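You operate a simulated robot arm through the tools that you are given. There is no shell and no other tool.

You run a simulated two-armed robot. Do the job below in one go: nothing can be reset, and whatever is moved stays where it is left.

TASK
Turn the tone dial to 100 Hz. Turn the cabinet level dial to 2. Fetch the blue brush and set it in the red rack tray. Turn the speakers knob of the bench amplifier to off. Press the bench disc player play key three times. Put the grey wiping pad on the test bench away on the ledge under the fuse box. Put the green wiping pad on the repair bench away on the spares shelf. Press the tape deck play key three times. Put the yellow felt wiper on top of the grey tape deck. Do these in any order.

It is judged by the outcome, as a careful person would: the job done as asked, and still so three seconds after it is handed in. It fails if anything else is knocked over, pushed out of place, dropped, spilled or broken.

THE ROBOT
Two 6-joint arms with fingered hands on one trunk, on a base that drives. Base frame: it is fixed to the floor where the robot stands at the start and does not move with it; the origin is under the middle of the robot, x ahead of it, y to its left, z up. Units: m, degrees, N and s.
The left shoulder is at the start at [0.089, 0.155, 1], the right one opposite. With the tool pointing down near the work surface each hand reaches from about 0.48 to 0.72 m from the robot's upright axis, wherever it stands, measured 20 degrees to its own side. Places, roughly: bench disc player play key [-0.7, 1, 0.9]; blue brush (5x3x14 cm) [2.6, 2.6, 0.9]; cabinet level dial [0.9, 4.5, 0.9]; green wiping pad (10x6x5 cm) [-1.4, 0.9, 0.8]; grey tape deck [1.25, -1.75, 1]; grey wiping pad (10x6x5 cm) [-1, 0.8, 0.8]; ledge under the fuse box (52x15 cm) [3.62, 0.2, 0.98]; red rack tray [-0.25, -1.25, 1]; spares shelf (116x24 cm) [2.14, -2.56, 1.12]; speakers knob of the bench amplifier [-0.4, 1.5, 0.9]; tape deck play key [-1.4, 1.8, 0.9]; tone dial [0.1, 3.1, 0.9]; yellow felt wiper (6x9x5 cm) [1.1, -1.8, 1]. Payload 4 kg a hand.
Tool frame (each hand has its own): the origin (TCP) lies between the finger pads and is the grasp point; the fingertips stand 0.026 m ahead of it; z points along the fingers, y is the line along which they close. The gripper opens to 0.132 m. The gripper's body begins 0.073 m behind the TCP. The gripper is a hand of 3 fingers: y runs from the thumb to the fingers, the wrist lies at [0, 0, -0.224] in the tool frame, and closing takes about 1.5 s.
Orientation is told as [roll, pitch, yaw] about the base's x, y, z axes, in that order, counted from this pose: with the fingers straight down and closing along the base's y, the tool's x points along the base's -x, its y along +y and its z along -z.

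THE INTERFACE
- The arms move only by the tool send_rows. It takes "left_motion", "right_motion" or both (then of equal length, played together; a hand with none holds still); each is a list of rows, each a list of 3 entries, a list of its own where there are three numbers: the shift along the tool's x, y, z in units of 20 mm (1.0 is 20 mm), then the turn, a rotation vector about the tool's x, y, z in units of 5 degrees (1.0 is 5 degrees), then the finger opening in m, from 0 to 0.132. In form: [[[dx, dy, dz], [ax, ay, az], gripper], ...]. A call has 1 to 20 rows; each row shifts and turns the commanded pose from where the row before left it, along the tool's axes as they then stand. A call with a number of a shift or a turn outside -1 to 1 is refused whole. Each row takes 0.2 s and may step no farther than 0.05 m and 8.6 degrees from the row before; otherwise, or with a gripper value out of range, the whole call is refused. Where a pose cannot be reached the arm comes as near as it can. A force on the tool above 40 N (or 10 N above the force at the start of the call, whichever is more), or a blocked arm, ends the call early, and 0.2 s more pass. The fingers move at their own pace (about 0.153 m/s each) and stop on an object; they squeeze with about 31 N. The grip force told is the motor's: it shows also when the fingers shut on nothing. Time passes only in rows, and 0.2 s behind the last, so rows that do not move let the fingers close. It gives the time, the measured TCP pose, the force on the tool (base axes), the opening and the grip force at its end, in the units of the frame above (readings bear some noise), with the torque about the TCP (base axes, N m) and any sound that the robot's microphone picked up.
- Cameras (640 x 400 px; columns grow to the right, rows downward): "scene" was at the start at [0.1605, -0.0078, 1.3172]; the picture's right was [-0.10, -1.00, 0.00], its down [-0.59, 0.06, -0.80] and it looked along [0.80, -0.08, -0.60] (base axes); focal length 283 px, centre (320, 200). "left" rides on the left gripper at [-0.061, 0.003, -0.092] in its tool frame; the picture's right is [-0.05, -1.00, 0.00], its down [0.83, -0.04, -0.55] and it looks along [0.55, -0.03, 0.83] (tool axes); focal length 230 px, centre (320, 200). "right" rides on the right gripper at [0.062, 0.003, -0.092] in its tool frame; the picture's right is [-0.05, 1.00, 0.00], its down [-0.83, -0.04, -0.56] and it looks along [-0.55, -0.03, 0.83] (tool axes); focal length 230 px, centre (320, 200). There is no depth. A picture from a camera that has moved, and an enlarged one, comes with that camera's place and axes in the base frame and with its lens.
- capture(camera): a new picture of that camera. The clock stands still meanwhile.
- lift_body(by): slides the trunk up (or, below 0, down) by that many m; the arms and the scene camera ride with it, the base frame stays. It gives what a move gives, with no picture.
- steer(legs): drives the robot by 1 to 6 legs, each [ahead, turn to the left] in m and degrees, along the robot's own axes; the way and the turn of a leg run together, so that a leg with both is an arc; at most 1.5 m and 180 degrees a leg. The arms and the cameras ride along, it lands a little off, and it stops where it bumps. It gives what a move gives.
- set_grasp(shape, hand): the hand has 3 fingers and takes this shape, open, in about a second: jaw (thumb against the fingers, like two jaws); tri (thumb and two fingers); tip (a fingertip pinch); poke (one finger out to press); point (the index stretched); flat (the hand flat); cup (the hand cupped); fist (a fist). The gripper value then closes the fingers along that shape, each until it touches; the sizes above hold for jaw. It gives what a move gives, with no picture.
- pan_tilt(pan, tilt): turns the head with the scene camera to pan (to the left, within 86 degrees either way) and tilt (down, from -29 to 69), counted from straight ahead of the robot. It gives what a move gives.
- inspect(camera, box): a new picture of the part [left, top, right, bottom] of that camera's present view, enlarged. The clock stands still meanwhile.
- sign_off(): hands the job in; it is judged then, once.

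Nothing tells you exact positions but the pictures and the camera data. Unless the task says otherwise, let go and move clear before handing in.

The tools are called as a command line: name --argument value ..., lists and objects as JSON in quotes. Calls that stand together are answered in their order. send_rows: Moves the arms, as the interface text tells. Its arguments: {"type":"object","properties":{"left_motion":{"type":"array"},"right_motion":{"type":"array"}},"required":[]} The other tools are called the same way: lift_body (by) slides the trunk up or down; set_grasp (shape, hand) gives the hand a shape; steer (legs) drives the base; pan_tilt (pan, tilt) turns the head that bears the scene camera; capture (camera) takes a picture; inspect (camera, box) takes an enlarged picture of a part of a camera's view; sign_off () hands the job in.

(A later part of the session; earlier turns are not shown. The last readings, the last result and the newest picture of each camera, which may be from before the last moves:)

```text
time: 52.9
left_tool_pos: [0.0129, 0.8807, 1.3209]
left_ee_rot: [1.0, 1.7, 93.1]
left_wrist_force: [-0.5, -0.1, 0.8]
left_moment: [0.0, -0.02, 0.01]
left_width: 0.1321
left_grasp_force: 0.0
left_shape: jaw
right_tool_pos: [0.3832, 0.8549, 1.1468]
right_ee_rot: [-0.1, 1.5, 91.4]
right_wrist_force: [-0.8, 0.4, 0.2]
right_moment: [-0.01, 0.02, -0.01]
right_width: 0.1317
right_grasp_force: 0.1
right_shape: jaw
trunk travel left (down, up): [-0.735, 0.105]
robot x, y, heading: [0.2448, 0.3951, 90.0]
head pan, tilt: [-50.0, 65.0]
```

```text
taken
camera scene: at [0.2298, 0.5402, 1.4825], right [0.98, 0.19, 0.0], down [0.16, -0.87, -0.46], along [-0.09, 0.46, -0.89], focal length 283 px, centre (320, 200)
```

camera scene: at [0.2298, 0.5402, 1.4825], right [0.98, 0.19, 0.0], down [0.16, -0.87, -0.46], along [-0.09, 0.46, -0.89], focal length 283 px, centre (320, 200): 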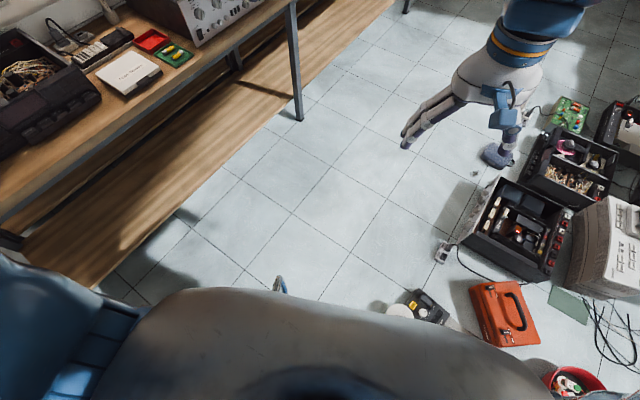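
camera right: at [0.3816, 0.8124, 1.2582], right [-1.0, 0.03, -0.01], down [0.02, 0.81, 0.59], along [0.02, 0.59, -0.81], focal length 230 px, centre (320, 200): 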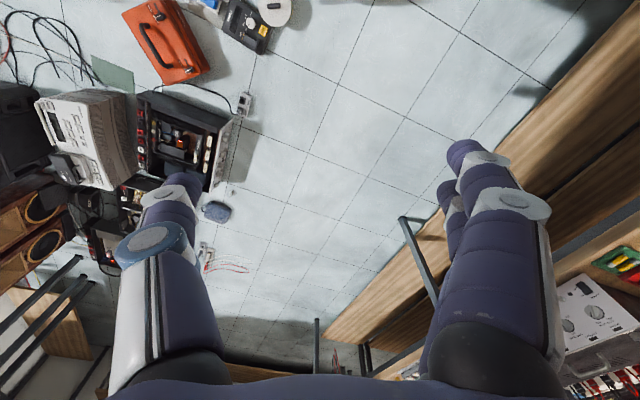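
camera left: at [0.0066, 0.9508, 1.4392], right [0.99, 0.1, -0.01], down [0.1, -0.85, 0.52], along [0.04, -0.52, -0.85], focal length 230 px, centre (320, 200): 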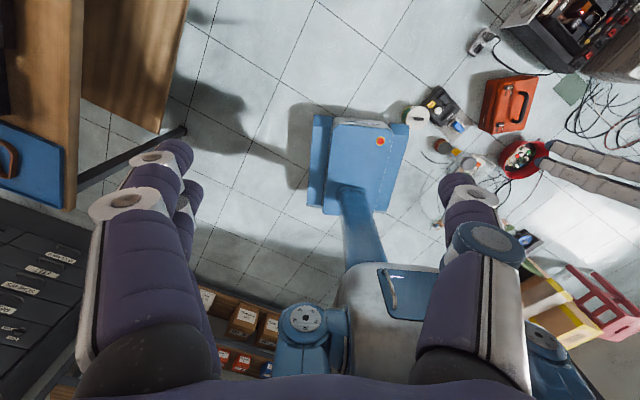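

Floor items look intact (reel, meter, pots all upright). I'll let the arms rest for a moment to see whether they drift by themselves.

send_rows --left_motion '[[[0, 0, 0], [0, 0, 0], 0.132], [[0, 0, 0], [0, 0, 0], 0.132], [[0, 0, 0], [0, 0, 0], 0.132], [[0, 0, 0], [0, 0, 0], 0.132], [[0, 0, 0], [0, 0, 0], 0.132]]' --right_motion '[[[0, 0, 0], [0, 0, 0], 0.132], [[0, 0, 0], [0, 0, 0], 0.132], [[0, 0, 0], [0, 0, 0], 0.132], [[0, 0, 0], [0, 0, 0], 0.132], [[0, 0, 0], [0, 0, 0], 0.132]]'

pan_tilt --pan 30 --tilt 38

capture --camera "scene"

```text
time: 54.3
left_tool_pos: [0.0109, 0.866, 1.2968]
left_ee_rot: [1.3, 5.6, 92.8]
left_wrist_force: [-0.5, 0.1, -0.2]
left_moment: [0.01, 0.01, 0.03]
left_width: 0.1318
left_grasp_force: 0.1
left_shape: jaw
right_tool_pos: [0.3852, 0.8305, 1.1276]
right_ee_rot: [1.1, 5.3, 91.2]
right_wrist_force: [-0.1, -0.2, -0.1]
right_moment: [0.0, -0.03, 0.0]
right_width: 0.1319
right_grasp_force: 0.0
right_shape: jaw
trunk travel left (down, up): [-0.735, 0.105]
robot x, y, heading: [0.2448, 0.3983, 90.2]
head pan, tilt: [-50.0, 65.0]
stopped in row 5 (left hand): the arm was blocked; the commanded pose is now the measured one
```

```text
time: 55.9
left_tool_pos: [0.0113, 0.8673, 1.2973]
left_ee_rot: [1.3, 5.5, 92.8]
left_wrist_force: [0.0, -0.2, 0.0]
left_moment: [0.03, 0.0, 0.02]
left_width: 0.1321
left_grasp_force: 0.1
left_shape: jaw
right_tool_pos: [0.3852, 0.8311, 1.1272]
right_ee_rot: [0.7, 5.3, 91.2]
right_wrist_force: [-0.2, -0.4, 0.6]
right_moment: [0.0, 0.02, -0.01]
right_width: 0.1319
right_grasp_force: 0.1
right_shape: jaw
trunk travel left (down, up): [-0.735, 0.105]
robot x, y, heading: [0.2415, 0.3996, 90.2]
head pan, tilt: [30.0, 38.0]
```

```text
taken
camera scene: at [0.2141, 0.5586, 1.5134], right [0.94, 0.33, -0.01], down [0.2, -0.6, -0.78], along [-0.26, 0.73, -0.63], focal length 283 px, centre (320, 200)
```

scene: 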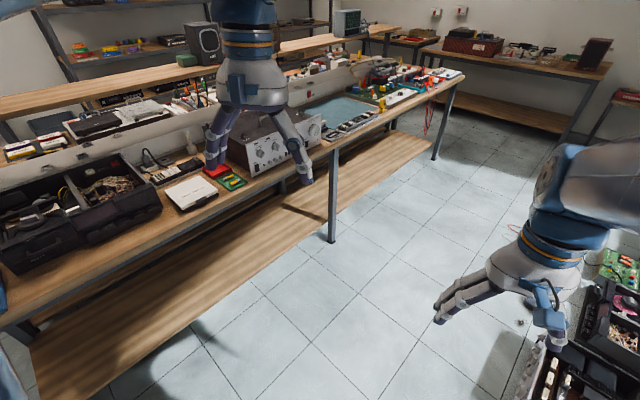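

The right arm is folded at its inner limit, close to the head. I'll extend the right arm up and forward to a comfortable mid-range posture and level both hands.

send_rows --left_motion '[[[0, 0, 0], [0, -0.5, 0], 0.132], [[0, 0, 0], [0, -0.5, 0], 0.132], [[0, 0, 0], [0, 0, 0], 0.132], [[0, 0, 0], [0, 0, 0], 0.132], [[0, 0, 0], [0, 0, 0], 0.132], [[0, 0, 0], [0, 0, 0], 0.132], [[0, 0, 0], [0, 0, 0], 0.132], [[0, 0, 0], [0, 0, 0], 0.132], [[0, 0, 0], [0, 0, 0], 0.132], [[0, 0, 0], [0, 0, 0], 0.132], [[0, 0, 0], [0, 0, 0], 0.132], [[0, 0, 0], [0, 0, 0], 0.132]]' --right_motion '[[[-0.5, 0, -0.9], [0, -0.5, 0], 0.132], [[-0.5, 0, -0.9], [0, -0.5, 0], 0.132], [[-0.5, 0, -0.9], [0, 0, 0], 0.132], [[-0.5, 0, -0.9], [0, 0, 0], 0.132], [[-0.5, 0, -0.9], [0, 0, 0], 0.132], [[-0.5, 0, -0.9], [0, 0, 0], 0.132], [[-0.5, 0, -0.9], [0, 0, 0], 0.132], [[-0.5, 0, -0.9], [0, 0, 0], 0.132], [[0, 0, 0], [0, 0, 0], 0.132], [[0, 0, 0], [0, 0, 0], 0.132], [[0, 0, 0], [0, 0, 0], 0.132], [[0, 0, 0], [0, 0, 0], 0.132]]'

send_rows --left_motion '[[[0, 0, 0], [0, 0, 0], 0.132], [[0, 0, 0], [0, 0, 0], 0.132], [[0, 0, 0], [0, 0, 0], 0.132], [[0, 0, 0], [0, 0, 0], 0.132], [[0, 0, 0], [0, 0, 0], 0.132]]' --right_motion '[[[0, 0, 0], [0, 0, 0], 0.132], [[0, 0, 0], [0, 0, 0], 0.132], [[0, 0, 0], [0, 0, 0], 0.132], [[0, 0, 0], [0, 0, 0], 0.132], [[0, 0, 0], [0, 0, 0], 0.132]]'

pan_tilt --pan -30 --tilt 38

capture --camera "scene"

```text
time: 58.5
left_tool_pos: [0.011, 0.8953, 1.3161]
left_ee_rot: [1.2, -1.9, 92.8]
left_wrist_force: [0.2, 0.2, -0.3]
left_moment: [0.02, 0.02, 0.02]
left_width: 0.1322
left_grasp_force: 0.0
left_shape: jaw
left hand out of reach, approached as far as the arm can: row 2
right_tool_pos: [0.3839, 0.9298, 1.296]
right_ee_rot: [0.1, -4.5, 91.3]
right_wrist_force: [0.2, 0.0, -0.2]
right_moment: [0.01, 0.04, -0.01]
right_width: 0.1319
right_grasp_force: 0.0
right_shape: jaw
right hand out of reach, approached as far as the arm can: row 1, 2
trunk travel left (down, up): [-0.735, 0.105]
robot x, y, heading: [0.2411, 0.3987, 90.0]
head pan, tilt: [30.0, 38.0]
```

```text
time: 59.7
left_tool_pos: [0.0107, 0.8945, 1.3167]
left_ee_rot: [1.2, -1.7, 92.8]
left_wrist_force: [-0.1, -0.1, -0.4]
left_moment: [-0.02, 0.01, -0.03]
left_width: 0.1317
left_grasp_force: 0.0
left_shape: jaw
right_tool_pos: [0.3847, 0.9308, 1.2959]
right_ee_rot: [0.0, -4.5, 91.3]
right_wrist_force: [-0.5, 0.1, 0.1]
right_moment: [-0.01, -0.01, 0.0]
right_width: 0.1321
right_grasp_force: 0.1
right_shape: jaw
trunk travel left (down, up): [-0.735, 0.105]
robot x, y, heading: [0.2417, 0.394, 89.8]
head pan, tilt: [30.0, 38.0]
```

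```text
time: 61.0
left_tool_pos: [0.0121, 0.8947, 1.3164]
left_ee_rot: [1.2, -1.8, 92.6]
left_wrist_force: [-0.1, -0.5, 1.1]
left_moment: [0.03, 0.0, 0.0]
left_width: 0.1318
left_grasp_force: 0.1
left_shape: jaw
right_tool_pos: [0.384, 0.9296, 1.2952]
right_ee_rot: [-0.1, -4.4, 91.2]
right_wrist_force: [-0.5, -0.4, -0.3]
right_moment: [-0.03, 0.01, -0.01]
right_width: 0.132
right_grasp_force: 0.0
right_shape: jaw
trunk travel left (down, up): [-0.735, 0.105]
robot x, y, heading: [0.2445, 0.3985, 90.0]
head pan, tilt: [-30.0, 38.0]
```

```text
taken
camera scene: at [0.2851, 0.5518, 1.5136], right [0.87, -0.5, 0.01], down [-0.31, -0.55, -0.78], along [0.39, 0.67, -0.63], focal length 283 px, centre (320, 200)
```

scene: 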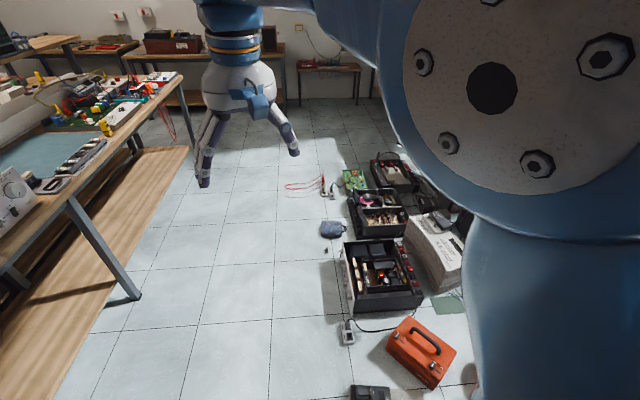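

The arms are stable now and the head follows its command. I'll turn left in small legs to face the bench.

steer --legs '[[0, 20], [0, 20], [0, 22]]'

pan_tilt --pan 0 --tilt 40

capture --camera "scene"

```text
time: 64.9
left_tool_pos: [-0.3059, 0.4257, 1.3154]
left_ee_rot: [1.2, -1.8, 155.0]
left_wrist_force: [-0.3, 0.5, 0.9]
left_moment: [0.04, 0.01, 0.01]
left_width: 0.1321
left_grasp_force: 0.1
left_shape: jaw
right_tool_pos: [-0.1613, 0.7706, 1.295]
right_ee_rot: [0.0, -4.5, 153.4]
right_wrist_force: [-0.2, 0.0, -0.9]
right_moment: [0.01, -0.01, -0.01]
right_width: 0.1321
right_grasp_force: 0.1
right_shape: jaw
trunk travel left (down, up): [-0.735, 0.105]
robot x, y, heading: [0.2475, 0.4036, 151.9]
head pan, tilt: [-30.0, 38.0]
heard: snap
```

```text
time: 65.8
left_tool_pos: [-0.2917, 0.4188, 1.2929]
left_ee_rot: [1.3, 2.1, 154.9]
left_wrist_force: [-0.1, 0.5, 0.0]
left_moment: [0.01, 0.02, -0.02]
left_width: 0.1321
left_grasp_force: 0.1
left_shape: jaw
right_tool_pos: [-0.1399, 0.7614, 1.302]
right_ee_rot: [0.0, -5.2, 153.2]
right_wrist_force: [-0.2, 1.7, -0.4]
right_moment: [0.02, -0.01, 0.02]
right_width: 0.132
right_grasp_force: 0.1
right_shape: jaw
trunk travel left (down, up): [-0.735, 0.105]
robot x, y, heading: [0.2494, 0.404, 152.3]
head pan, tilt: [0.0, 40.0]
```

```text
taken
camera scene: at [0.1019, 0.4813, 1.5106], right [0.47, 0.88, 0.0], down [0.58, -0.31, -0.75], along [-0.67, 0.35, -0.66], focal length 283 px, centre (320, 200)
```

scene: 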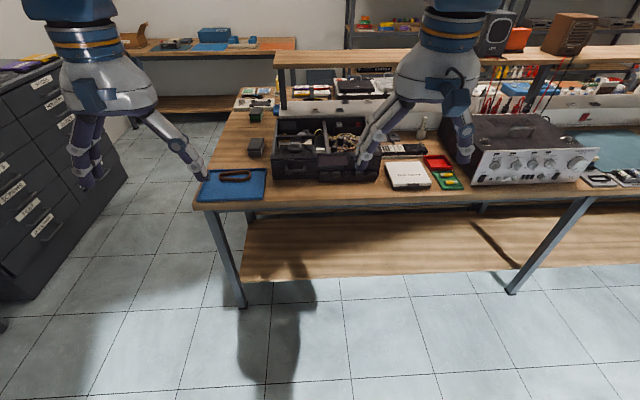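

Good view of the bench: the disc player (white slim box), red/green items, amplifier with knobs. Let me let the arms settle, and zoom in.

send_rows --left_motion '[[[0, 0, 0], [0, 0, 0], 0.132], [[0, 0, 0], [0, 0, 0], 0.132], [[0, 0, 0], [0, 0, 0], 0.132], [[0, 0, 0], [0, 0, 0], 0.132], [[0, 0, 0], [0, 0, 0], 0.132], [[0, 0, 0], [0, 0, 0], 0.132], [[0, 0, 0], [0, 0, 0], 0.132], [[0, 0, 0], [0, 0, 0], 0.132]]'

inspect --camera "scene" --box '[240, 90, 480, 240]'

inspect --camera "scene" --box '[440, 90, 640, 215]'

```text
time: 67.8
left_tool_pos: [-0.2791, 0.4102, 1.2688]
left_ee_rot: [1.6, 6.0, 154.8]
left_wrist_force: [-1.0, -0.6, -0.4]
left_moment: [-0.01, -0.03, 0.01]
left_width: 0.1321
left_grasp_force: 0.0
left_shape: jaw
right_tool_pos: [-0.1297, 0.7535, 1.2772]
right_ee_rot: [0.0, -1.2, 153.3]
right_wrist_force: [0.2, 0.8, 0.8]
right_moment: [-0.01, -0.03, -0.01]
right_width: 0.1317
right_grasp_force: 0.0
right_shape: jaw
trunk travel left (down, up): [-0.735, 0.105]
robot x, y, heading: [0.2471, 0.4033, 152.0]
head pan, tilt: [0.0, 40.0]
stopped in row 8 (left hand): the arm was blocked; the commanded pose is now the measured one
```

```text
2.67 times, centred on (360, 165) of scene
camera zoom: at [0.0999, 0.4816, 1.5102], right [0.47, 0.88, 0.0], down [0.58, -0.31, -0.75], along [-0.67, 0.35, -0.66], focal length 755 px, centre (213, 293)
```

zoom: 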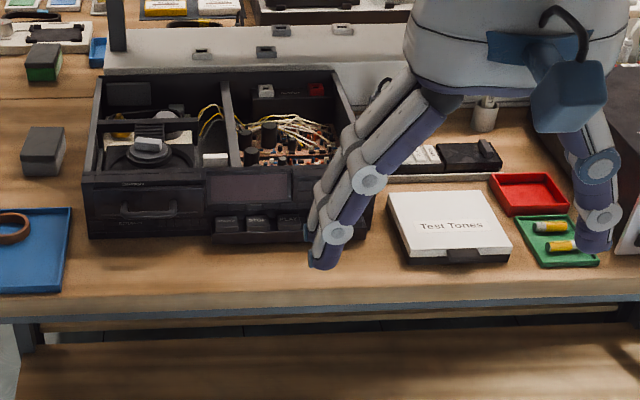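

```text
3.20 times, centred on (540, 152) of scene
camera zoom: at [0.0999, 0.4816, 1.5102], right [0.47, 0.88, 0.0], down [0.58, -0.31, -0.75], along [-0.67, 0.35, -0.66], focal length 906 px, centre (-384, 352)
```

zoom: 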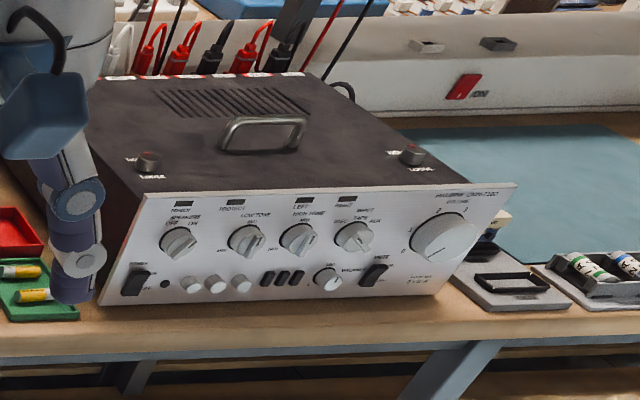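

The arms drift after driving until a "blocked" relatch, then seem stable. I'll verify stability with idle rows.

send_rows --left_motion '[[[0, 0, 0], [0, 0, 0], 0.132], [[0, 0, 0], [0, 0, 0], 0.132], [[0, 0, 0], [0, 0, 0], 0.132], [[0, 0, 0], [0, 0, 0], 0.132], [[0, 0, 0], [0, 0, 0], 0.132], [[0, 0, 0], [0, 0, 0], 0.132]]' --right_motion '[[[0, 0, 0], [0, 0, 0], 0.132], [[0, 0, 0], [0, 0, 0], 0.132], [[0, 0, 0], [0, 0, 0], 0.132], [[0, 0, 0], [0, 0, 0], 0.132], [[0, 0, 0], [0, 0, 0], 0.132], [[0, 0, 0], [0, 0, 0], 0.132]]'

send_rows --right_motion '[[[0, 0, -0.5], [0, 0, 0], 0.132], [[0, 0, -0.5], [0, 0, 0], 0.132], [[0, 0, 0], [0, 0, 0], 0.132], [[0, 0, 0], [0, 0, 0], 0.132]]'

```text
time: 69.4
left_tool_pos: [-0.2628, 0.4031, 1.2466]
left_ee_rot: [1.8, 9.6, 154.9]
left_wrist_force: [-0.3, -1.0, -0.1]
left_moment: [0.0, 0.01, -0.02]
left_width: 0.1319
left_grasp_force: 0.1
left_shape: jaw
right_tool_pos: [-0.1145, 0.7459, 1.2535]
right_ee_rot: [0.1, 2.5, 153.1]
right_wrist_force: [-0.7, 0.1, 0.2]
right_moment: [-0.03, -0.04, 0.02]
right_width: 0.1322
right_grasp_force: 0.3
right_shape: jaw
trunk travel left (down, up): [-0.735, 0.105]
robot x, y, heading: [0.2475, 0.4057, 152.0]
head pan, tilt: [0.0, 40.0]
stopped in row 6 (left hand): the arm was blocked; the commanded pose is now the measured one
```

```text
time: 70.6
left_tool_pos: [-0.2485, 0.3939, 1.2259]
left_ee_rot: [1.9, 13.4, 155.0]
left_wrist_force: [0.6, -1.0, -0.5]
left_moment: [0.0, -0.03, 0.02]
left_width: 0.1319
left_grasp_force: 0.1
left_shape: jaw
right_tool_pos: [-0.0978, 0.7378, 1.2294]
right_ee_rot: [0.1, 6.4, 153.1]
right_wrist_force: [-0.7, 0.4, 0.4]
right_moment: [-0.02, -0.02, 0.02]
right_width: 0.1319
right_grasp_force: 0.2
right_shape: jaw
right hand out of reach, approached as far as the arm can: row 1, 2
trunk travel left (down, up): [-0.735, 0.105]
robot x, y, heading: [0.2465, 0.4031, 152.1]
head pan, tilt: [0.0, 40.0]
stopped in row 4 (right hand): the arm was blocked; the commanded pose is now the measured one
```

Something near joint limits keeps pushing the high, folded arms. I'll bring both hands lower and further out into the recommended reach zone (the floor ahead is clear to the bench edge).

send_rows --left_motion '[[[-0.67, 0, 0.95], [0, -0.9, 0], 0.132], [[-0.67, 0, 0.95], [0, -0.9, 0], 0.132], [[-0.67, 0, 0.95], [0, -0.9, 0], 0.132], [[-0.67, 0, 0.95], [0, 0, 0], 0.132], [[-0.67, 0, 0.95], [0, 0, 0], 0.132], [[-0.67, 0, 0.95], [0, 0, 0], 0.132], [[-0.67, 0, 0.95], [0, 0, 0], 0.132], [[-0.67, 0, 0.95], [0, 0, 0], 0.132], [[-0.67, 0, 0.95], [0, 0, 0], 0.132], [[0, 0, 0], [0, 0, 0], 0.132], [[0, 0, 0], [0, 0, 0], 0.132], [[0, 0, 0], [0, 0, 0], 0.132]]' --right_motion '[[[-0.5, -0.25, 0.95], [0, -0.65, 0], 0.132], [[-0.5, -0.25, 0.95], [0, -0.65, 0], 0.132], [[-0.5, -0.25, 0.95], [0, 0, 0], 0.132], [[-0.5, -0.25, 0.95], [0, 0, 0], 0.132], [[-0.5, -0.25, 0.95], [0, 0, 0], 0.132], [[-0.5, -0.25, 0.95], [0, 0, 0], 0.132], [[-0.5, -0.25, 0.95], [0, 0, 0], 0.132], [[-0.5, -0.25, 0.95], [0, 0, 0], 0.132], [[-0.5, -0.25, 0.95], [0, 0, 0], 0.132], [[0, 0, 0], [0, 0, 0], 0.132], [[0, 0, 0], [0, 0, 0], 0.132], [[0, 0, 0], [0, 0, 0], 0.132]]'

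send_rows --left_motion '[[[0, 0, 0], [0, 0, 0], 0.132], [[0, 0, 0], [0, 0, 0], 0.132], [[0, 0, 0], [0, 0, 0], 0.132], [[0, 0, 0], [0, 0, 0], 0.132], [[0, 0, 0], [0, 0, 0], 0.132], [[0, 0, 0], [0, 0, 0], 0.132]]' --right_motion '[[[0, 0, 0], [0, 0, 0], 0.132], [[0, 0, 0], [0, 0, 0], 0.132], [[0, 0, 0], [0, 0, 0], 0.132], [[0, 0, 0], [0, 0, 0], 0.132], [[0, 0, 0], [0, 0, 0], 0.132], [[0, 0, 0], [0, 0, 0], 0.132]]'

```text
time: 73.2
left_tool_pos: [-0.3767, 0.4516, 1.0861]
left_ee_rot: [1.7, -5.0, 154.4]
left_wrist_force: [-0.1, -0.1, 1.2]
left_moment: [-0.04, -0.03, 0.01]
left_width: 0.1319
left_grasp_force: 0.1
left_shape: jaw
left hand out of reach, approached as far as the arm can: row 1
right_tool_pos: [-0.1789, 0.8305, 1.0961]
right_ee_rot: [0.1, -5.1, 153.1]
right_wrist_force: [-1.0, -0.1, 0.3]
right_moment: [0.0, -0.03, 0.02]
right_width: 0.1319
right_grasp_force: 0.0
right_shape: jaw
right hand out of reach, approached as far as the arm can: row 1
trunk travel left (down, up): [-0.735, 0.105]
robot x, y, heading: [0.2484, 0.4014, 152.0]
head pan, tilt: [0.0, 40.0]
```

```text
time: 74.6
left_tool_pos: [-0.3763, 0.4512, 1.0859]
left_ee_rot: [1.7, -5.0, 154.4]
left_wrist_force: [-0.8, 0.7, -0.1]
left_moment: [-0.01, -0.01, -0.01]
left_width: 0.1319
left_grasp_force: 0.1
left_shape: jaw
right_tool_pos: [-0.1788, 0.8304, 1.0962]
right_ee_rot: [0.1, -5.1, 153.0]
right_wrist_force: [0.2, 0.5, 0.7]
right_moment: [0.01, -0.01, 0.02]
right_width: 0.1322
right_grasp_force: 0.0
right_shape: jaw
trunk travel left (down, up): [-0.735, 0.105]
robot x, y, heading: [0.2518, 0.4094, 151.9]
head pan, tilt: [0.0, 40.0]
```

Stable now. I'll level the hands (about 5° pitch error) and drive closer to the bench, then look at the disc player keys.

send_rows --left_motion '[[[0, 0, 0], [0, 0.5, 0], 0.132], [[0, 0, 0], [0, 0.5, 0], 0.132], [[0, 0, 0], [0, 0, 0], 0.132]]' --right_motion '[[[0, 0, 0], [0, 0.5, 0], 0.132], [[0, 0, 0], [0, 0.5, 0], 0.132], [[0, 0, 0], [0, 0, 0], 0.132]]'

steer --legs '[[0.25, 0]]'

send_rows --left_motion '[[[0, 0, 0], [0, 0, 0], 0.132], [[0, 0, 0], [0, 0, 0], 0.132], [[0, 0, 0], [0, 0, 0], 0.132]]' --right_motion '[[[0, 0, 0], [0, 0, 0], 0.132], [[0, 0, 0], [0, 0, 0], 0.132], [[0, 0, 0], [0, 0, 0], 0.132]]'

capture --camera "scene"

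```text
time: 75.4
left_tool_pos: [-0.3757, 0.4503, 1.0874]
left_ee_rot: [1.6, 0.0, 154.6]
left_wrist_force: [-0.3, -0.3, 0.3]
left_moment: [-0.03, 0.04, 0.02]
left_width: 0.132
left_grasp_force: 0.1
left_shape: jaw
right_tool_pos: [-0.1771, 0.8305, 1.0966]
right_ee_rot: [0.0, -0.1, 153.2]
right_wrist_force: [-0.2, 0.1, 0.6]
right_moment: [0.03, 0.04, -0.03]
right_width: 0.132
right_grasp_force: 0.1
right_shape: jaw
trunk travel left (down, up): [-0.735, 0.105]
robot x, y, heading: [0.2477, 0.4032, 152.3]
head pan, tilt: [0.0, 40.0]
```

```text
time: 77.3
left_tool_pos: [-0.5964, 0.5686, 1.0873]
left_ee_rot: [1.7, 0.0, 154.7]
left_wrist_force: [-0.7, 0.4, -0.6]
left_moment: [0.01, 0.01, -0.01]
left_width: 0.1323
left_grasp_force: 0.1
left_shape: jaw
right_tool_pos: [-0.3978, 0.9472, 1.0963]
right_ee_rot: [0.1, 0.0, 152.9]
right_wrist_force: [-0.9, 0.9, 0.2]
right_moment: [-0.01, 0.02, -0.02]
right_width: 0.132
right_grasp_force: 0.0
right_shape: jaw
trunk travel left (down, up): [-0.735, 0.105]
robot x, y, heading: [0.0256, 0.5224, 152.3]
head pan, tilt: [0.0, 40.0]
```

```text
time: 78.1
left_tool_pos: [-0.5797, 0.5605, 1.0976]
left_ee_rot: [1.6, -1.1, 154.5]
left_wrist_force: [-0.2, -0.9, 0.5]
left_moment: [0.02, 0.02, 0.03]
left_width: 0.1318
left_grasp_force: 0.0
left_shape: jaw
right_tool_pos: [-0.3813, 0.9385, 1.1064]
right_ee_rot: [0.1, -1.3, 152.9]
right_wrist_force: [0.2, -0.2, -0.1]
right_moment: [0.01, -0.01, 0.01]
right_width: 0.132
right_grasp_force: 0.1
right_shape: jaw
trunk travel left (down, up): [-0.735, 0.105]
robot x, y, heading: [0.0265, 0.5213, 152.0]
head pan, tilt: [0.0, 40.0]
```

```text
taken
camera scene: at [-0.1203, 0.5985, 1.5105], right [0.47, 0.88, 0.0], down [0.58, -0.31, -0.75], along [-0.67, 0.35, -0.66], focal length 283 px, centre (320, 200)
```

scene: 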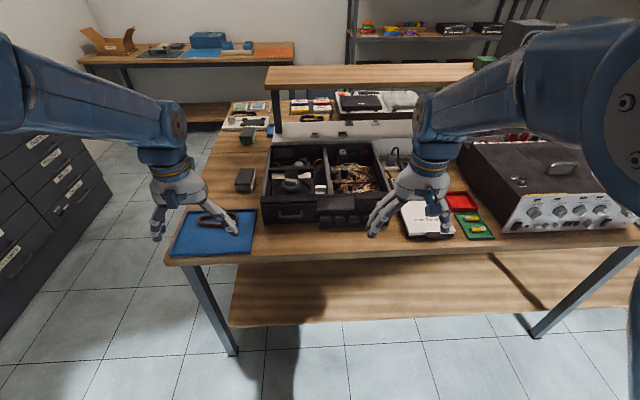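

Now I'm closer; zooming on the disc player keys.

inspect --camera "scene" --box '[250, 130, 410, 230]'

inspect --camera "scene" --box '[480, 140, 640, 240]'

capture --camera "right"

capture --camera "left"

```text
4.00 times, centred on (330, 180) of scene
camera zoom: at [-0.1203, 0.5985, 1.5105], right [0.47, 0.88, 0.0], down [0.58, -0.31, -0.75], along [-0.67, 0.35, -0.66], focal length 1133 px, centre (280, 280)
```

zoom: 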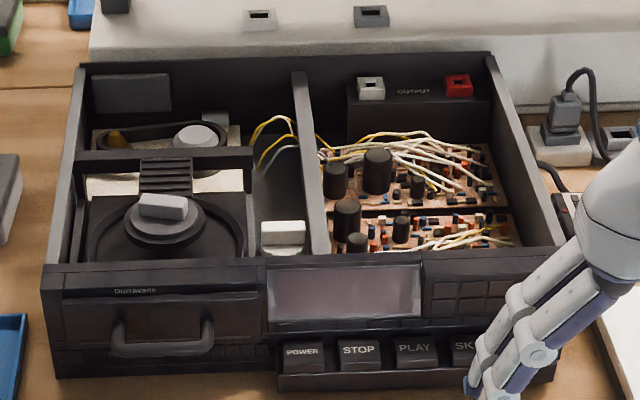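

```text
4.00 times, centred on (560, 190) of scene
camera zoom: at [-0.1203, 0.5985, 1.5105], right [0.47, 0.88, 0.0], down [0.58, -0.31, -0.75], along [-0.67, 0.35, -0.66], focal length 1133 px, centre (-640, 240)
```

zoom: 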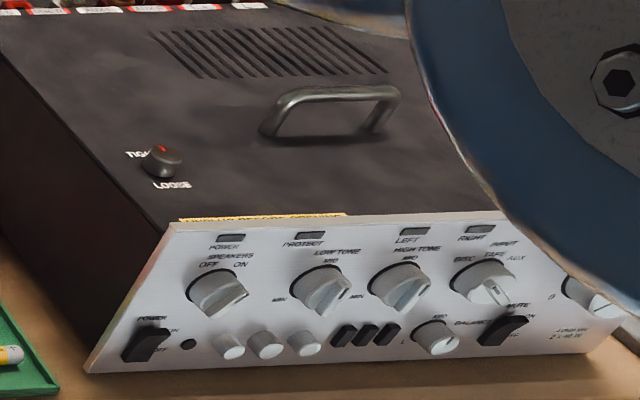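

```text
taken
camera right: at [-0.3256, 0.9069, 1.1964], right [-0.5, -0.87, 0.0], down [-0.71, 0.41, 0.57], along [-0.5, 0.28, -0.82], focal length 230 px, centre (320, 200)
```

right: 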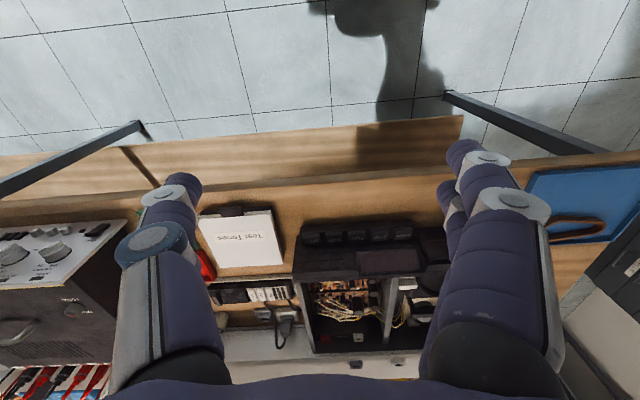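

```text
taken
camera left: at [-0.6347, 0.5855, 1.1902], right [0.38, 0.92, -0.03], down [0.78, -0.31, 0.54], along [0.49, -0.23, -0.84], focal length 230 px, centre (320, 200)
```

left: 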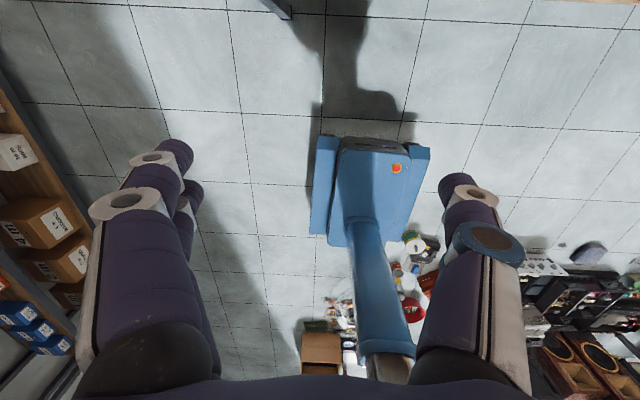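

The keys read POWER, STOP, PLAY, SKIP. I'll zoom with the right wrist camera to triangulate the PLAY key.

inspect --camera "right" --box '[280, 190, 440, 290]'

inspect --camera "right" --box '[0, 190, 200, 315]'

```text
4.00 times, centred on (360, 240) of right
camera zoom: at [-0.3256, 0.9069, 1.1964], right [-0.5, -0.87, 0.0], down [-0.71, 0.41, 0.57], along [-0.5, 0.28, -0.82], focal length 920 px, centre (160, 40)
```

zoom: 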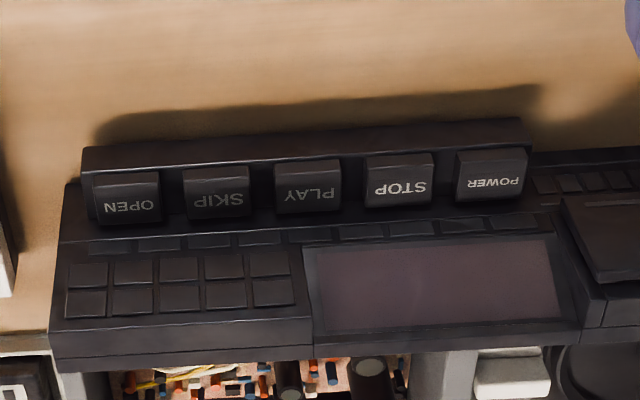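

```text
3.20 times, centred on (100, 252) of right
camera zoom: at [-0.3256, 0.9069, 1.1964], right [-0.5, -0.87, 0.0], down [-0.71, 0.41, 0.57], along [-0.5, 0.28, -0.82], focal length 736 px, centre (1024, 32)
```

zoom: 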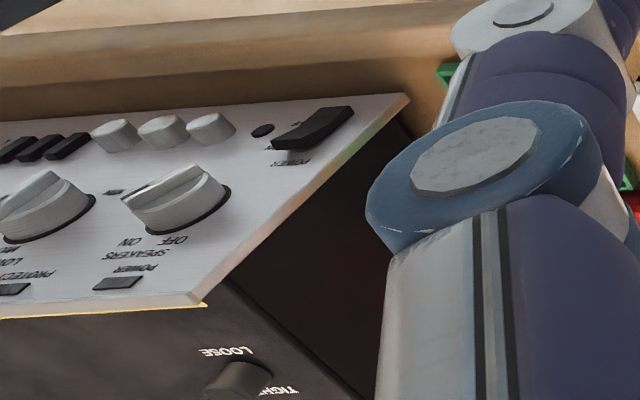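

PLAY is at about (-0.658, 1.006, 0.85). I'll shape the right hand to "poke" and look where its fingertip lies.

set_grasp --shape "poke" --hand "right"

capture --camera "right"

inspect --camera "scene" --box '[330, 90, 490, 250]'

```text
time: 79.0
left_tool_pos: [-0.5812, 0.5603, 1.0968]
left_ee_rot: [1.6, -0.9, 154.5]
left_wrist_force: [0.2, 0.2, 0.5]
left_moment: [-0.04, -0.01, 0.02]
left_width: 0.1319
left_grasp_force: 0.1
left_shape: jaw
right_tool_pos: [-0.3816, 0.9394, 1.1062]
right_ee_rot: [0.0, -1.1, 153.0]
right_wrist_force: [0.3, -0.2, 0.0]
right_moment: [0.01, -0.01, 0.0]
right_width: 0.0
right_grasp_force: 0.1
right_shape: poke
trunk travel left (down, up): [-0.735, 0.105]
robot x, y, heading: [0.0257, 0.5189, 152.0]
head pan, tilt: [0.0, 40.0]
```

```text
taken
camera right: at [-0.3266, 0.9076, 1.1958], right [-0.5, -0.87, 0.0], down [-0.71, 0.41, 0.57], along [-0.5, 0.28, -0.82], focal length 230 px, centre (320, 200)
```

right: 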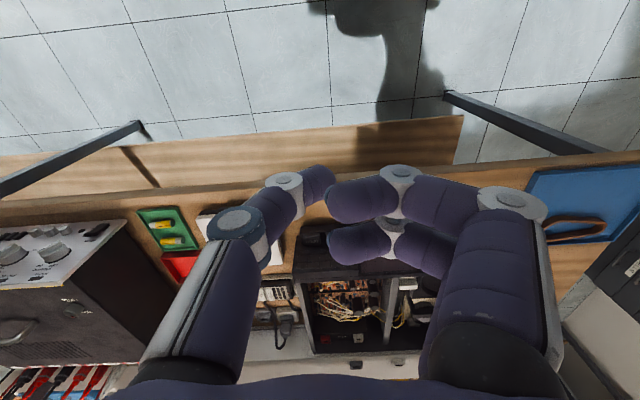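

```text
2.50 times, centred on (410, 170) of scene
camera zoom: at [-0.1213, 0.5993, 1.5103], right [0.47, 0.88, 0.0], down [0.58, -0.31, -0.75], along [-0.67, 0.35, -0.66], focal length 708 px, centre (95, 275)
```

zoom: 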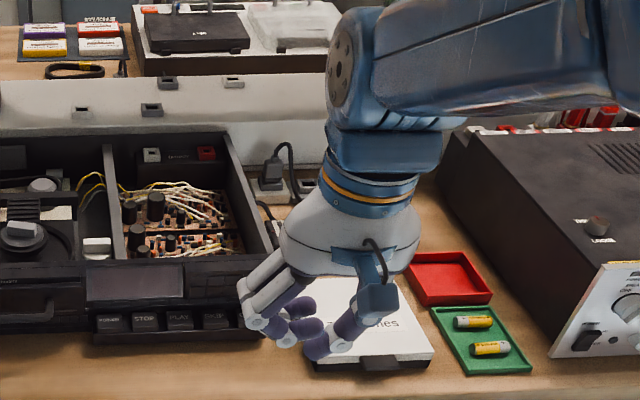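

In "poke" the fingers look curled. I'll compare with "point".

set_grasp --shape "point" --hand "right"

capture --camera "right"

inspect --camera "scene" --box '[330, 90, 490, 250]'

```text
time: 79.9
left_tool_pos: [-0.581, 0.5608, 1.0964]
left_ee_rot: [1.5, -1.0, 154.6]
left_wrist_force: [-0.2, 1.0, 0.0]
left_moment: [-0.02, 0.04, 0.02]
left_width: 0.1323
left_grasp_force: 0.0
left_shape: jaw
right_tool_pos: [-0.3821, 0.9395, 1.1057]
right_ee_rot: [0.1, -1.0, 153.0]
right_wrist_force: [-0.2, 0.2, -0.2]
right_moment: [0.0, 0.0, -0.01]
right_width: 0.0001
right_grasp_force: 0.0
right_shape: point
trunk travel left (down, up): [-0.735, 0.105]
robot x, y, heading: [0.0266, 0.5233, 152.1]
head pan, tilt: [0.0, 40.0]
```

```text
taken
camera right: at [-0.3263, 0.9074, 1.196], right [-0.5, -0.87, 0.0], down [-0.71, 0.41, 0.57], along [-0.5, 0.28, -0.82], focal length 230 px, centre (320, 200)
```

right: 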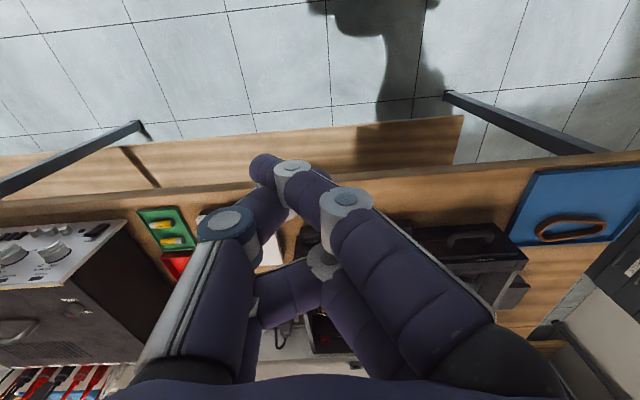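

```text
2.50 times, centred on (410, 170) of scene
camera zoom: at [-0.1208, 0.599, 1.5104], right [0.47, 0.88, 0.0], down [0.58, -0.31, -0.75], along [-0.67, 0.35, -0.66], focal length 708 px, centre (95, 275)
```

zoom: 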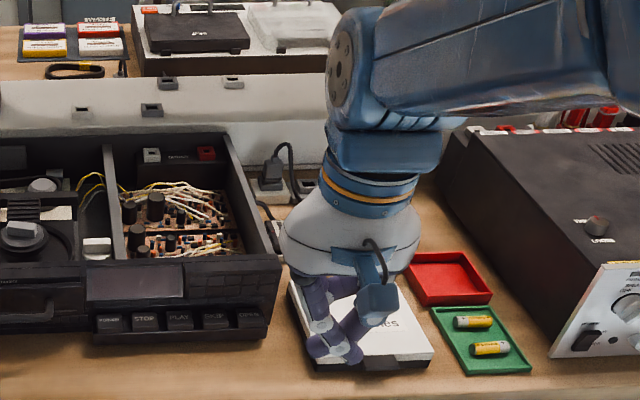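

I'll check the plain closed "jaw" as a pressing tip instead, as its geometry is documented.

set_grasp --shape "jaw" --hand "right"

send_rows --right_motion '[[[0, 0, 0], [0, 0, 0], 0.0], [[0, 0, 0], [0, 0, 0], 0.0], [[0, 0, 0], [0, 0, 0], 0.0], [[0, 0, 0], [0, 0, 0], 0.0], [[0, 0, 0], [0, 0, 0], 0.0], [[0, 0, 0], [0, 0, 0], 0.0], [[0, 0, 0], [0, 0, 0], 0.0], [[0, 0, 0], [0, 0, 0], 0.0]]'

capture --camera "right"

inspect --camera "scene" --box '[330, 90, 490, 250]'

```text
time: 80.8
left_tool_pos: [-0.5806, 0.5597, 1.0963]
left_ee_rot: [1.7, -1.1, 154.4]
left_wrist_force: [0.5, 0.2, -0.6]
left_moment: [0.02, 0.02, 0.0]
left_width: 0.1319
left_grasp_force: 0.1
left_shape: jaw
right_tool_pos: [-0.383, 0.9404, 1.105]
right_ee_rot: [0.1, -1.1, 153.0]
right_wrist_force: [-0.4, -0.2, 0.4]
right_moment: [0.0, 0.02, 0.04]
right_width: 0.0949
right_grasp_force: 0.1
right_shape: jaw
trunk travel left (down, up): [-0.735, 0.105]
robot x, y, heading: [0.0287, 0.5202, 152.2]
head pan, tilt: [0.0, 40.0]
```

```text
time: 82.6
left_tool_pos: [-0.5813, 0.5601, 1.0967]
left_ee_rot: [1.6, -1.0, 154.5]
left_wrist_force: [-0.6, -1.3, 0.0]
left_moment: [-0.02, 0.01, -0.01]
left_width: 0.132
left_grasp_force: 0.1
left_shape: jaw
right_tool_pos: [-0.3826, 0.9381, 1.1053]
right_ee_rot: [0.0, -1.0, 153.0]
right_wrist_force: [-0.3, 0.1, -0.1]
right_moment: [-0.01, -0.04, -0.03]
right_width: 0.0
right_grasp_force: 31.6
right_shape: jaw
trunk travel left (down, up): [-0.735, 0.105]
robot x, y, heading: [0.0237, 0.5203, 152.1]
head pan, tilt: [0.0, 40.0]
```

```text
taken
camera right: at [-0.3264, 0.9074, 1.196], right [-0.5, -0.87, 0.0], down [-0.71, 0.41, 0.57], along [-0.5, 0.28, -0.82], focal length 230 px, centre (320, 200)
```

right: 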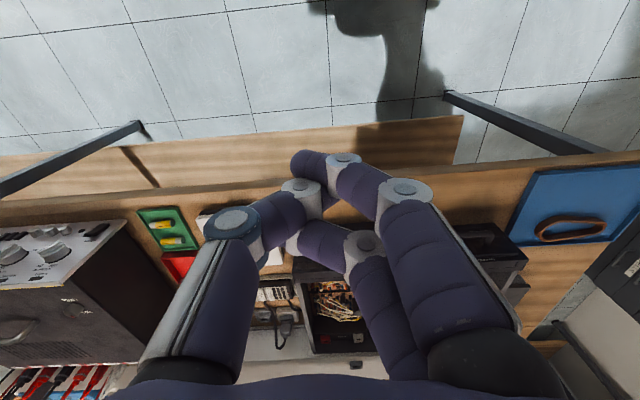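

```text
2.50 times, centred on (410, 170) of scene
camera zoom: at [-0.121, 0.5991, 1.5104], right [0.47, 0.88, 0.0], down [0.58, -0.31, -0.75], along [-0.67, 0.35, -0.66], focal length 708 px, centre (95, 275)
```

zoom: 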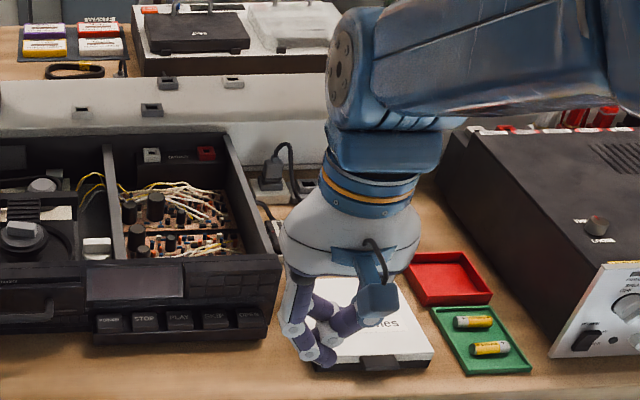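

"Poke" puts its fingertip right on the tool axis about 26 mm ahead of the TCP, which suits pressing. I'll use poke, drive up to the bench and look again.

set_grasp --shape "poke" --hand "right"

steer --legs '[[0.24, 0]]'

send_rows --left_motion '[[[0, 0, 0], [0, 0, 0], 0.132], [[0, 0, 0], [0, 0, 0], 0.132], [[0, 0, 0], [0, 0, 0], 0.132]]' --right_motion '[[[0, 0, 0], [0, 0, 0], 0.0], [[0, 0, 0], [0, 0, 0], 0.0], [[0, 0, 0], [0, 0, 0], 0.0]]'

pan_tilt --pan -15 --tilt 50

capture --camera "scene"

capture --camera "right"

```text
time: 83.5
left_tool_pos: [-0.5814, 0.5613, 1.0965]
left_ee_rot: [1.6, -1.0, 154.5]
left_wrist_force: [0.2, 0.6, 0.3]
left_moment: [-0.06, -0.02, 0.0]
left_width: 0.1322
left_grasp_force: 0.2
left_shape: jaw
right_tool_pos: [-0.3813, 0.9395, 1.1068]
right_ee_rot: [0.1, -1.2, 152.9]
right_wrist_force: [0.2, 0.0, 0.6]
right_moment: [0.04, 0.0, 0.02]
right_width: 0.0002
right_grasp_force: 0.0
right_shape: poke
trunk travel left (down, up): [-0.735, 0.105]
robot x, y, heading: [0.0243, 0.5228, 152.1]
head pan, tilt: [0.0, 40.0]
```

```text
time: 85.2
left_tool_pos: [-0.7938, 0.6727, 1.0969]
left_ee_rot: [1.6, -1.1, 154.5]
left_wrist_force: [0.1, 0.7, -0.5]
left_moment: [-0.01, -0.02, -0.01]
left_width: 0.1317
left_grasp_force: 0.1
left_shape: jaw
right_tool_pos: [-0.5946, 1.0516, 1.1065]
right_ee_rot: [0.0, -1.2, 153.1]
right_wrist_force: [0.1, -0.3, -0.5]
right_moment: [-0.01, -0.01, -0.02]
right_width: 0.0002
right_grasp_force: 0.2
right_shape: poke
trunk travel left (down, up): [-0.735, 0.105]
robot x, y, heading: [-0.1831, 0.6379, 152.2]
head pan, tilt: [0.0, 40.0]
```

```text
time: 86.0
left_tool_pos: [-0.777, 0.6635, 1.1069]
left_ee_rot: [1.5, -2.0, 154.5]
left_wrist_force: [-0.3, -0.3, 0.0]
left_moment: [0.0, -0.01, -0.01]
left_width: 0.1319
left_grasp_force: 0.0
left_shape: jaw
right_tool_pos: [-0.5775, 1.0422, 1.116]
right_ee_rot: [-0.1, -2.2, 152.9]
right_wrist_force: [-0.4, -0.6, -0.1]
right_moment: [-0.01, 0.01, 0.02]
right_width: 0.0002
right_grasp_force: 0.1
right_shape: poke
trunk travel left (down, up): [-0.735, 0.105]
robot x, y, heading: [-0.1867, 0.6339, 152.0]
head pan, tilt: [0.0, 40.0]
```

```text
time: 86.8
left_tool_pos: [-0.777, 0.6638, 1.1065]
left_ee_rot: [1.5, -2.0, 154.6]
left_wrist_force: [0.2, -0.4, -0.1]
left_moment: [0.01, 0.05, 0.01]
left_width: 0.132
left_grasp_force: 0.1
left_shape: jaw
right_tool_pos: [-0.578, 1.0437, 1.1162]
right_ee_rot: [0.0, -2.2, 153.0]
right_wrist_force: [-0.1, -0.2, 0.2]
right_moment: [0.01, 0.0, 0.0]
right_width: 0.0
right_grasp_force: 0.1
right_shape: poke
trunk travel left (down, up): [-0.735, 0.105]
robot x, y, heading: [-0.1881, 0.6315, 151.9]
head pan, tilt: [-15.0, 50.0]
```

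```text
taken
camera scene: at [-0.3147, 0.7242, 1.4966], right [0.68, 0.73, 0.0], down [0.57, -0.53, -0.63], along [-0.46, 0.43, -0.78], focal length 283 px, centre (320, 200)
```

scene: 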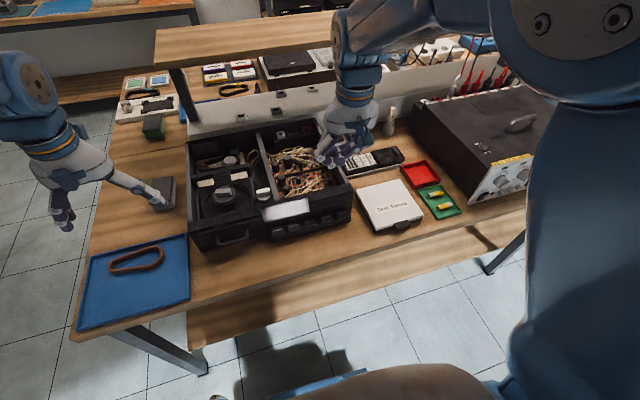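

```text
taken
camera right: at [-0.5209, 1.0107, 1.2047], right [-0.5, -0.87, 0.0], down [-0.7, 0.41, 0.59], along [-0.51, 0.29, -0.81], focal length 230 px, centre (320, 200)
```

right: 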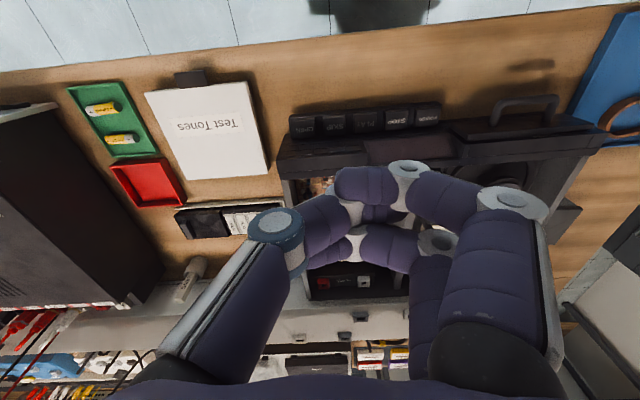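

The hand shape changed slightly when I commanded opening 0. Let me take a closer look at the fingertip.

inspect --camera "scene" --box '[300, 60, 420, 200]'

inspect --camera "right" --box '[240, 90, 480, 290]'

```text
2.86 times, centred on (360, 130) of scene
camera zoom: at [-0.3147, 0.7242, 1.4966], right [0.68, 0.73, 0.0], down [0.57, -0.53, -0.63], along [-0.46, 0.43, -0.78], focal length 809 px, centre (206, 400)
```

zoom: 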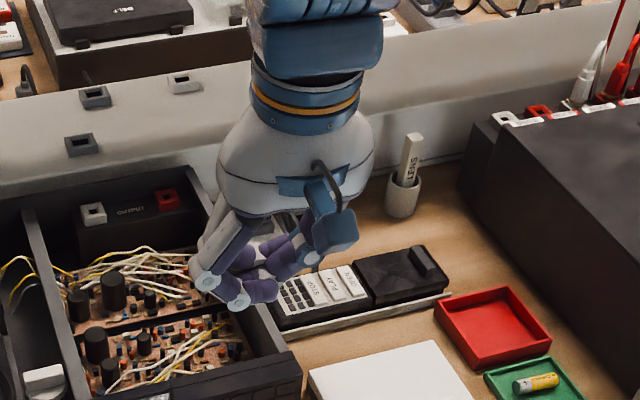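

```text
2.00 times, centred on (360, 190) of right
camera zoom: at [-0.5209, 1.0107, 1.2047], right [-0.5, -0.87, 0.0], down [-0.7, 0.41, 0.59], along [-0.51, 0.29, -0.81], focal length 460 px, centre (240, 220)
```

zoom: 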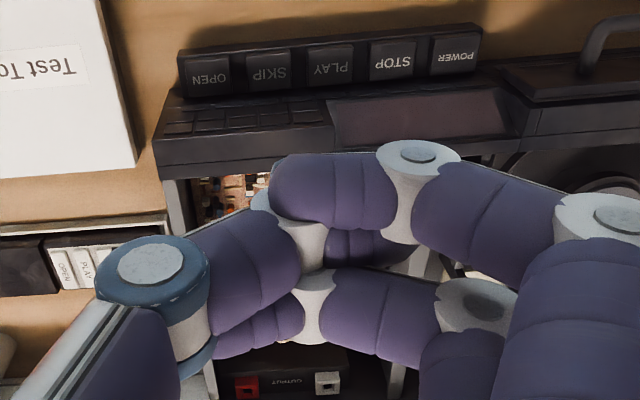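

With opening 0 the poke finger curls too; I'll command it open and check again.

send_rows --right_motion '[[[0, 0, 0], [0, 0, 0], 0.132], [[0, 0, 0], [0, 0, 0], 0.132], [[0, 0, 0], [0, 0, 0], 0.132], [[0, 0, 0], [0, 0, 0], 0.132], [[0, 0, 0], [0, 0, 0], 0.132]]'

inspect --camera "scene" --box '[300, 60, 420, 200]'

inspect --camera "right" --box '[240, 90, 480, 290]'

```text
time: 88.0
left_tool_pos: [-0.7777, 0.6645, 1.1073]
left_ee_rot: [1.5, -2.0, 154.5]
left_wrist_force: [-0.6, -0.8, -0.2]
left_moment: [0.0, 0.0, -0.01]
left_width: 0.1321
left_grasp_force: 0.0
left_shape: jaw
right_tool_pos: [-0.5788, 1.0431, 1.1148]
right_ee_rot: [0.0, -2.1, 153.0]
right_wrist_force: [0.4, 0.1, 0.6]
right_moment: [0.01, 0.03, 0.02]
right_width: 0.0001
right_grasp_force: 0.1
right_shape: poke
trunk travel left (down, up): [-0.735, 0.105]
robot x, y, heading: [-0.1881, 0.6344, 152.3]
head pan, tilt: [-15.0, 50.0]
```

```text
2.86 times, centred on (360, 130) of scene
camera zoom: at [-0.3154, 0.7246, 1.4964], right [0.68, 0.73, 0.01], down [0.57, -0.53, -0.63], along [-0.46, 0.43, -0.78], focal length 809 px, centre (206, 400)
```

zoom: 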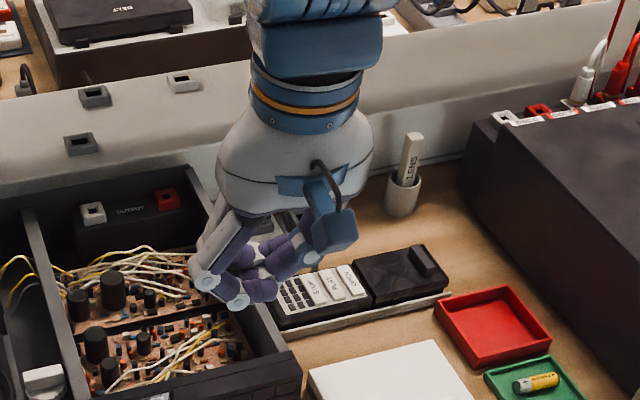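

```text
2.00 times, centred on (360, 190) of right
camera zoom: at [-0.5216, 1.0111, 1.2044], right [-0.5, -0.87, 0.0], down [-0.7, 0.41, 0.59], along [-0.51, 0.29, -0.81], focal length 460 px, centre (240, 220)
```

zoom: 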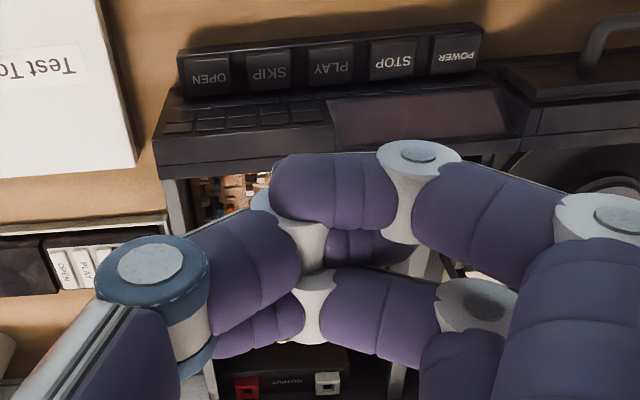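

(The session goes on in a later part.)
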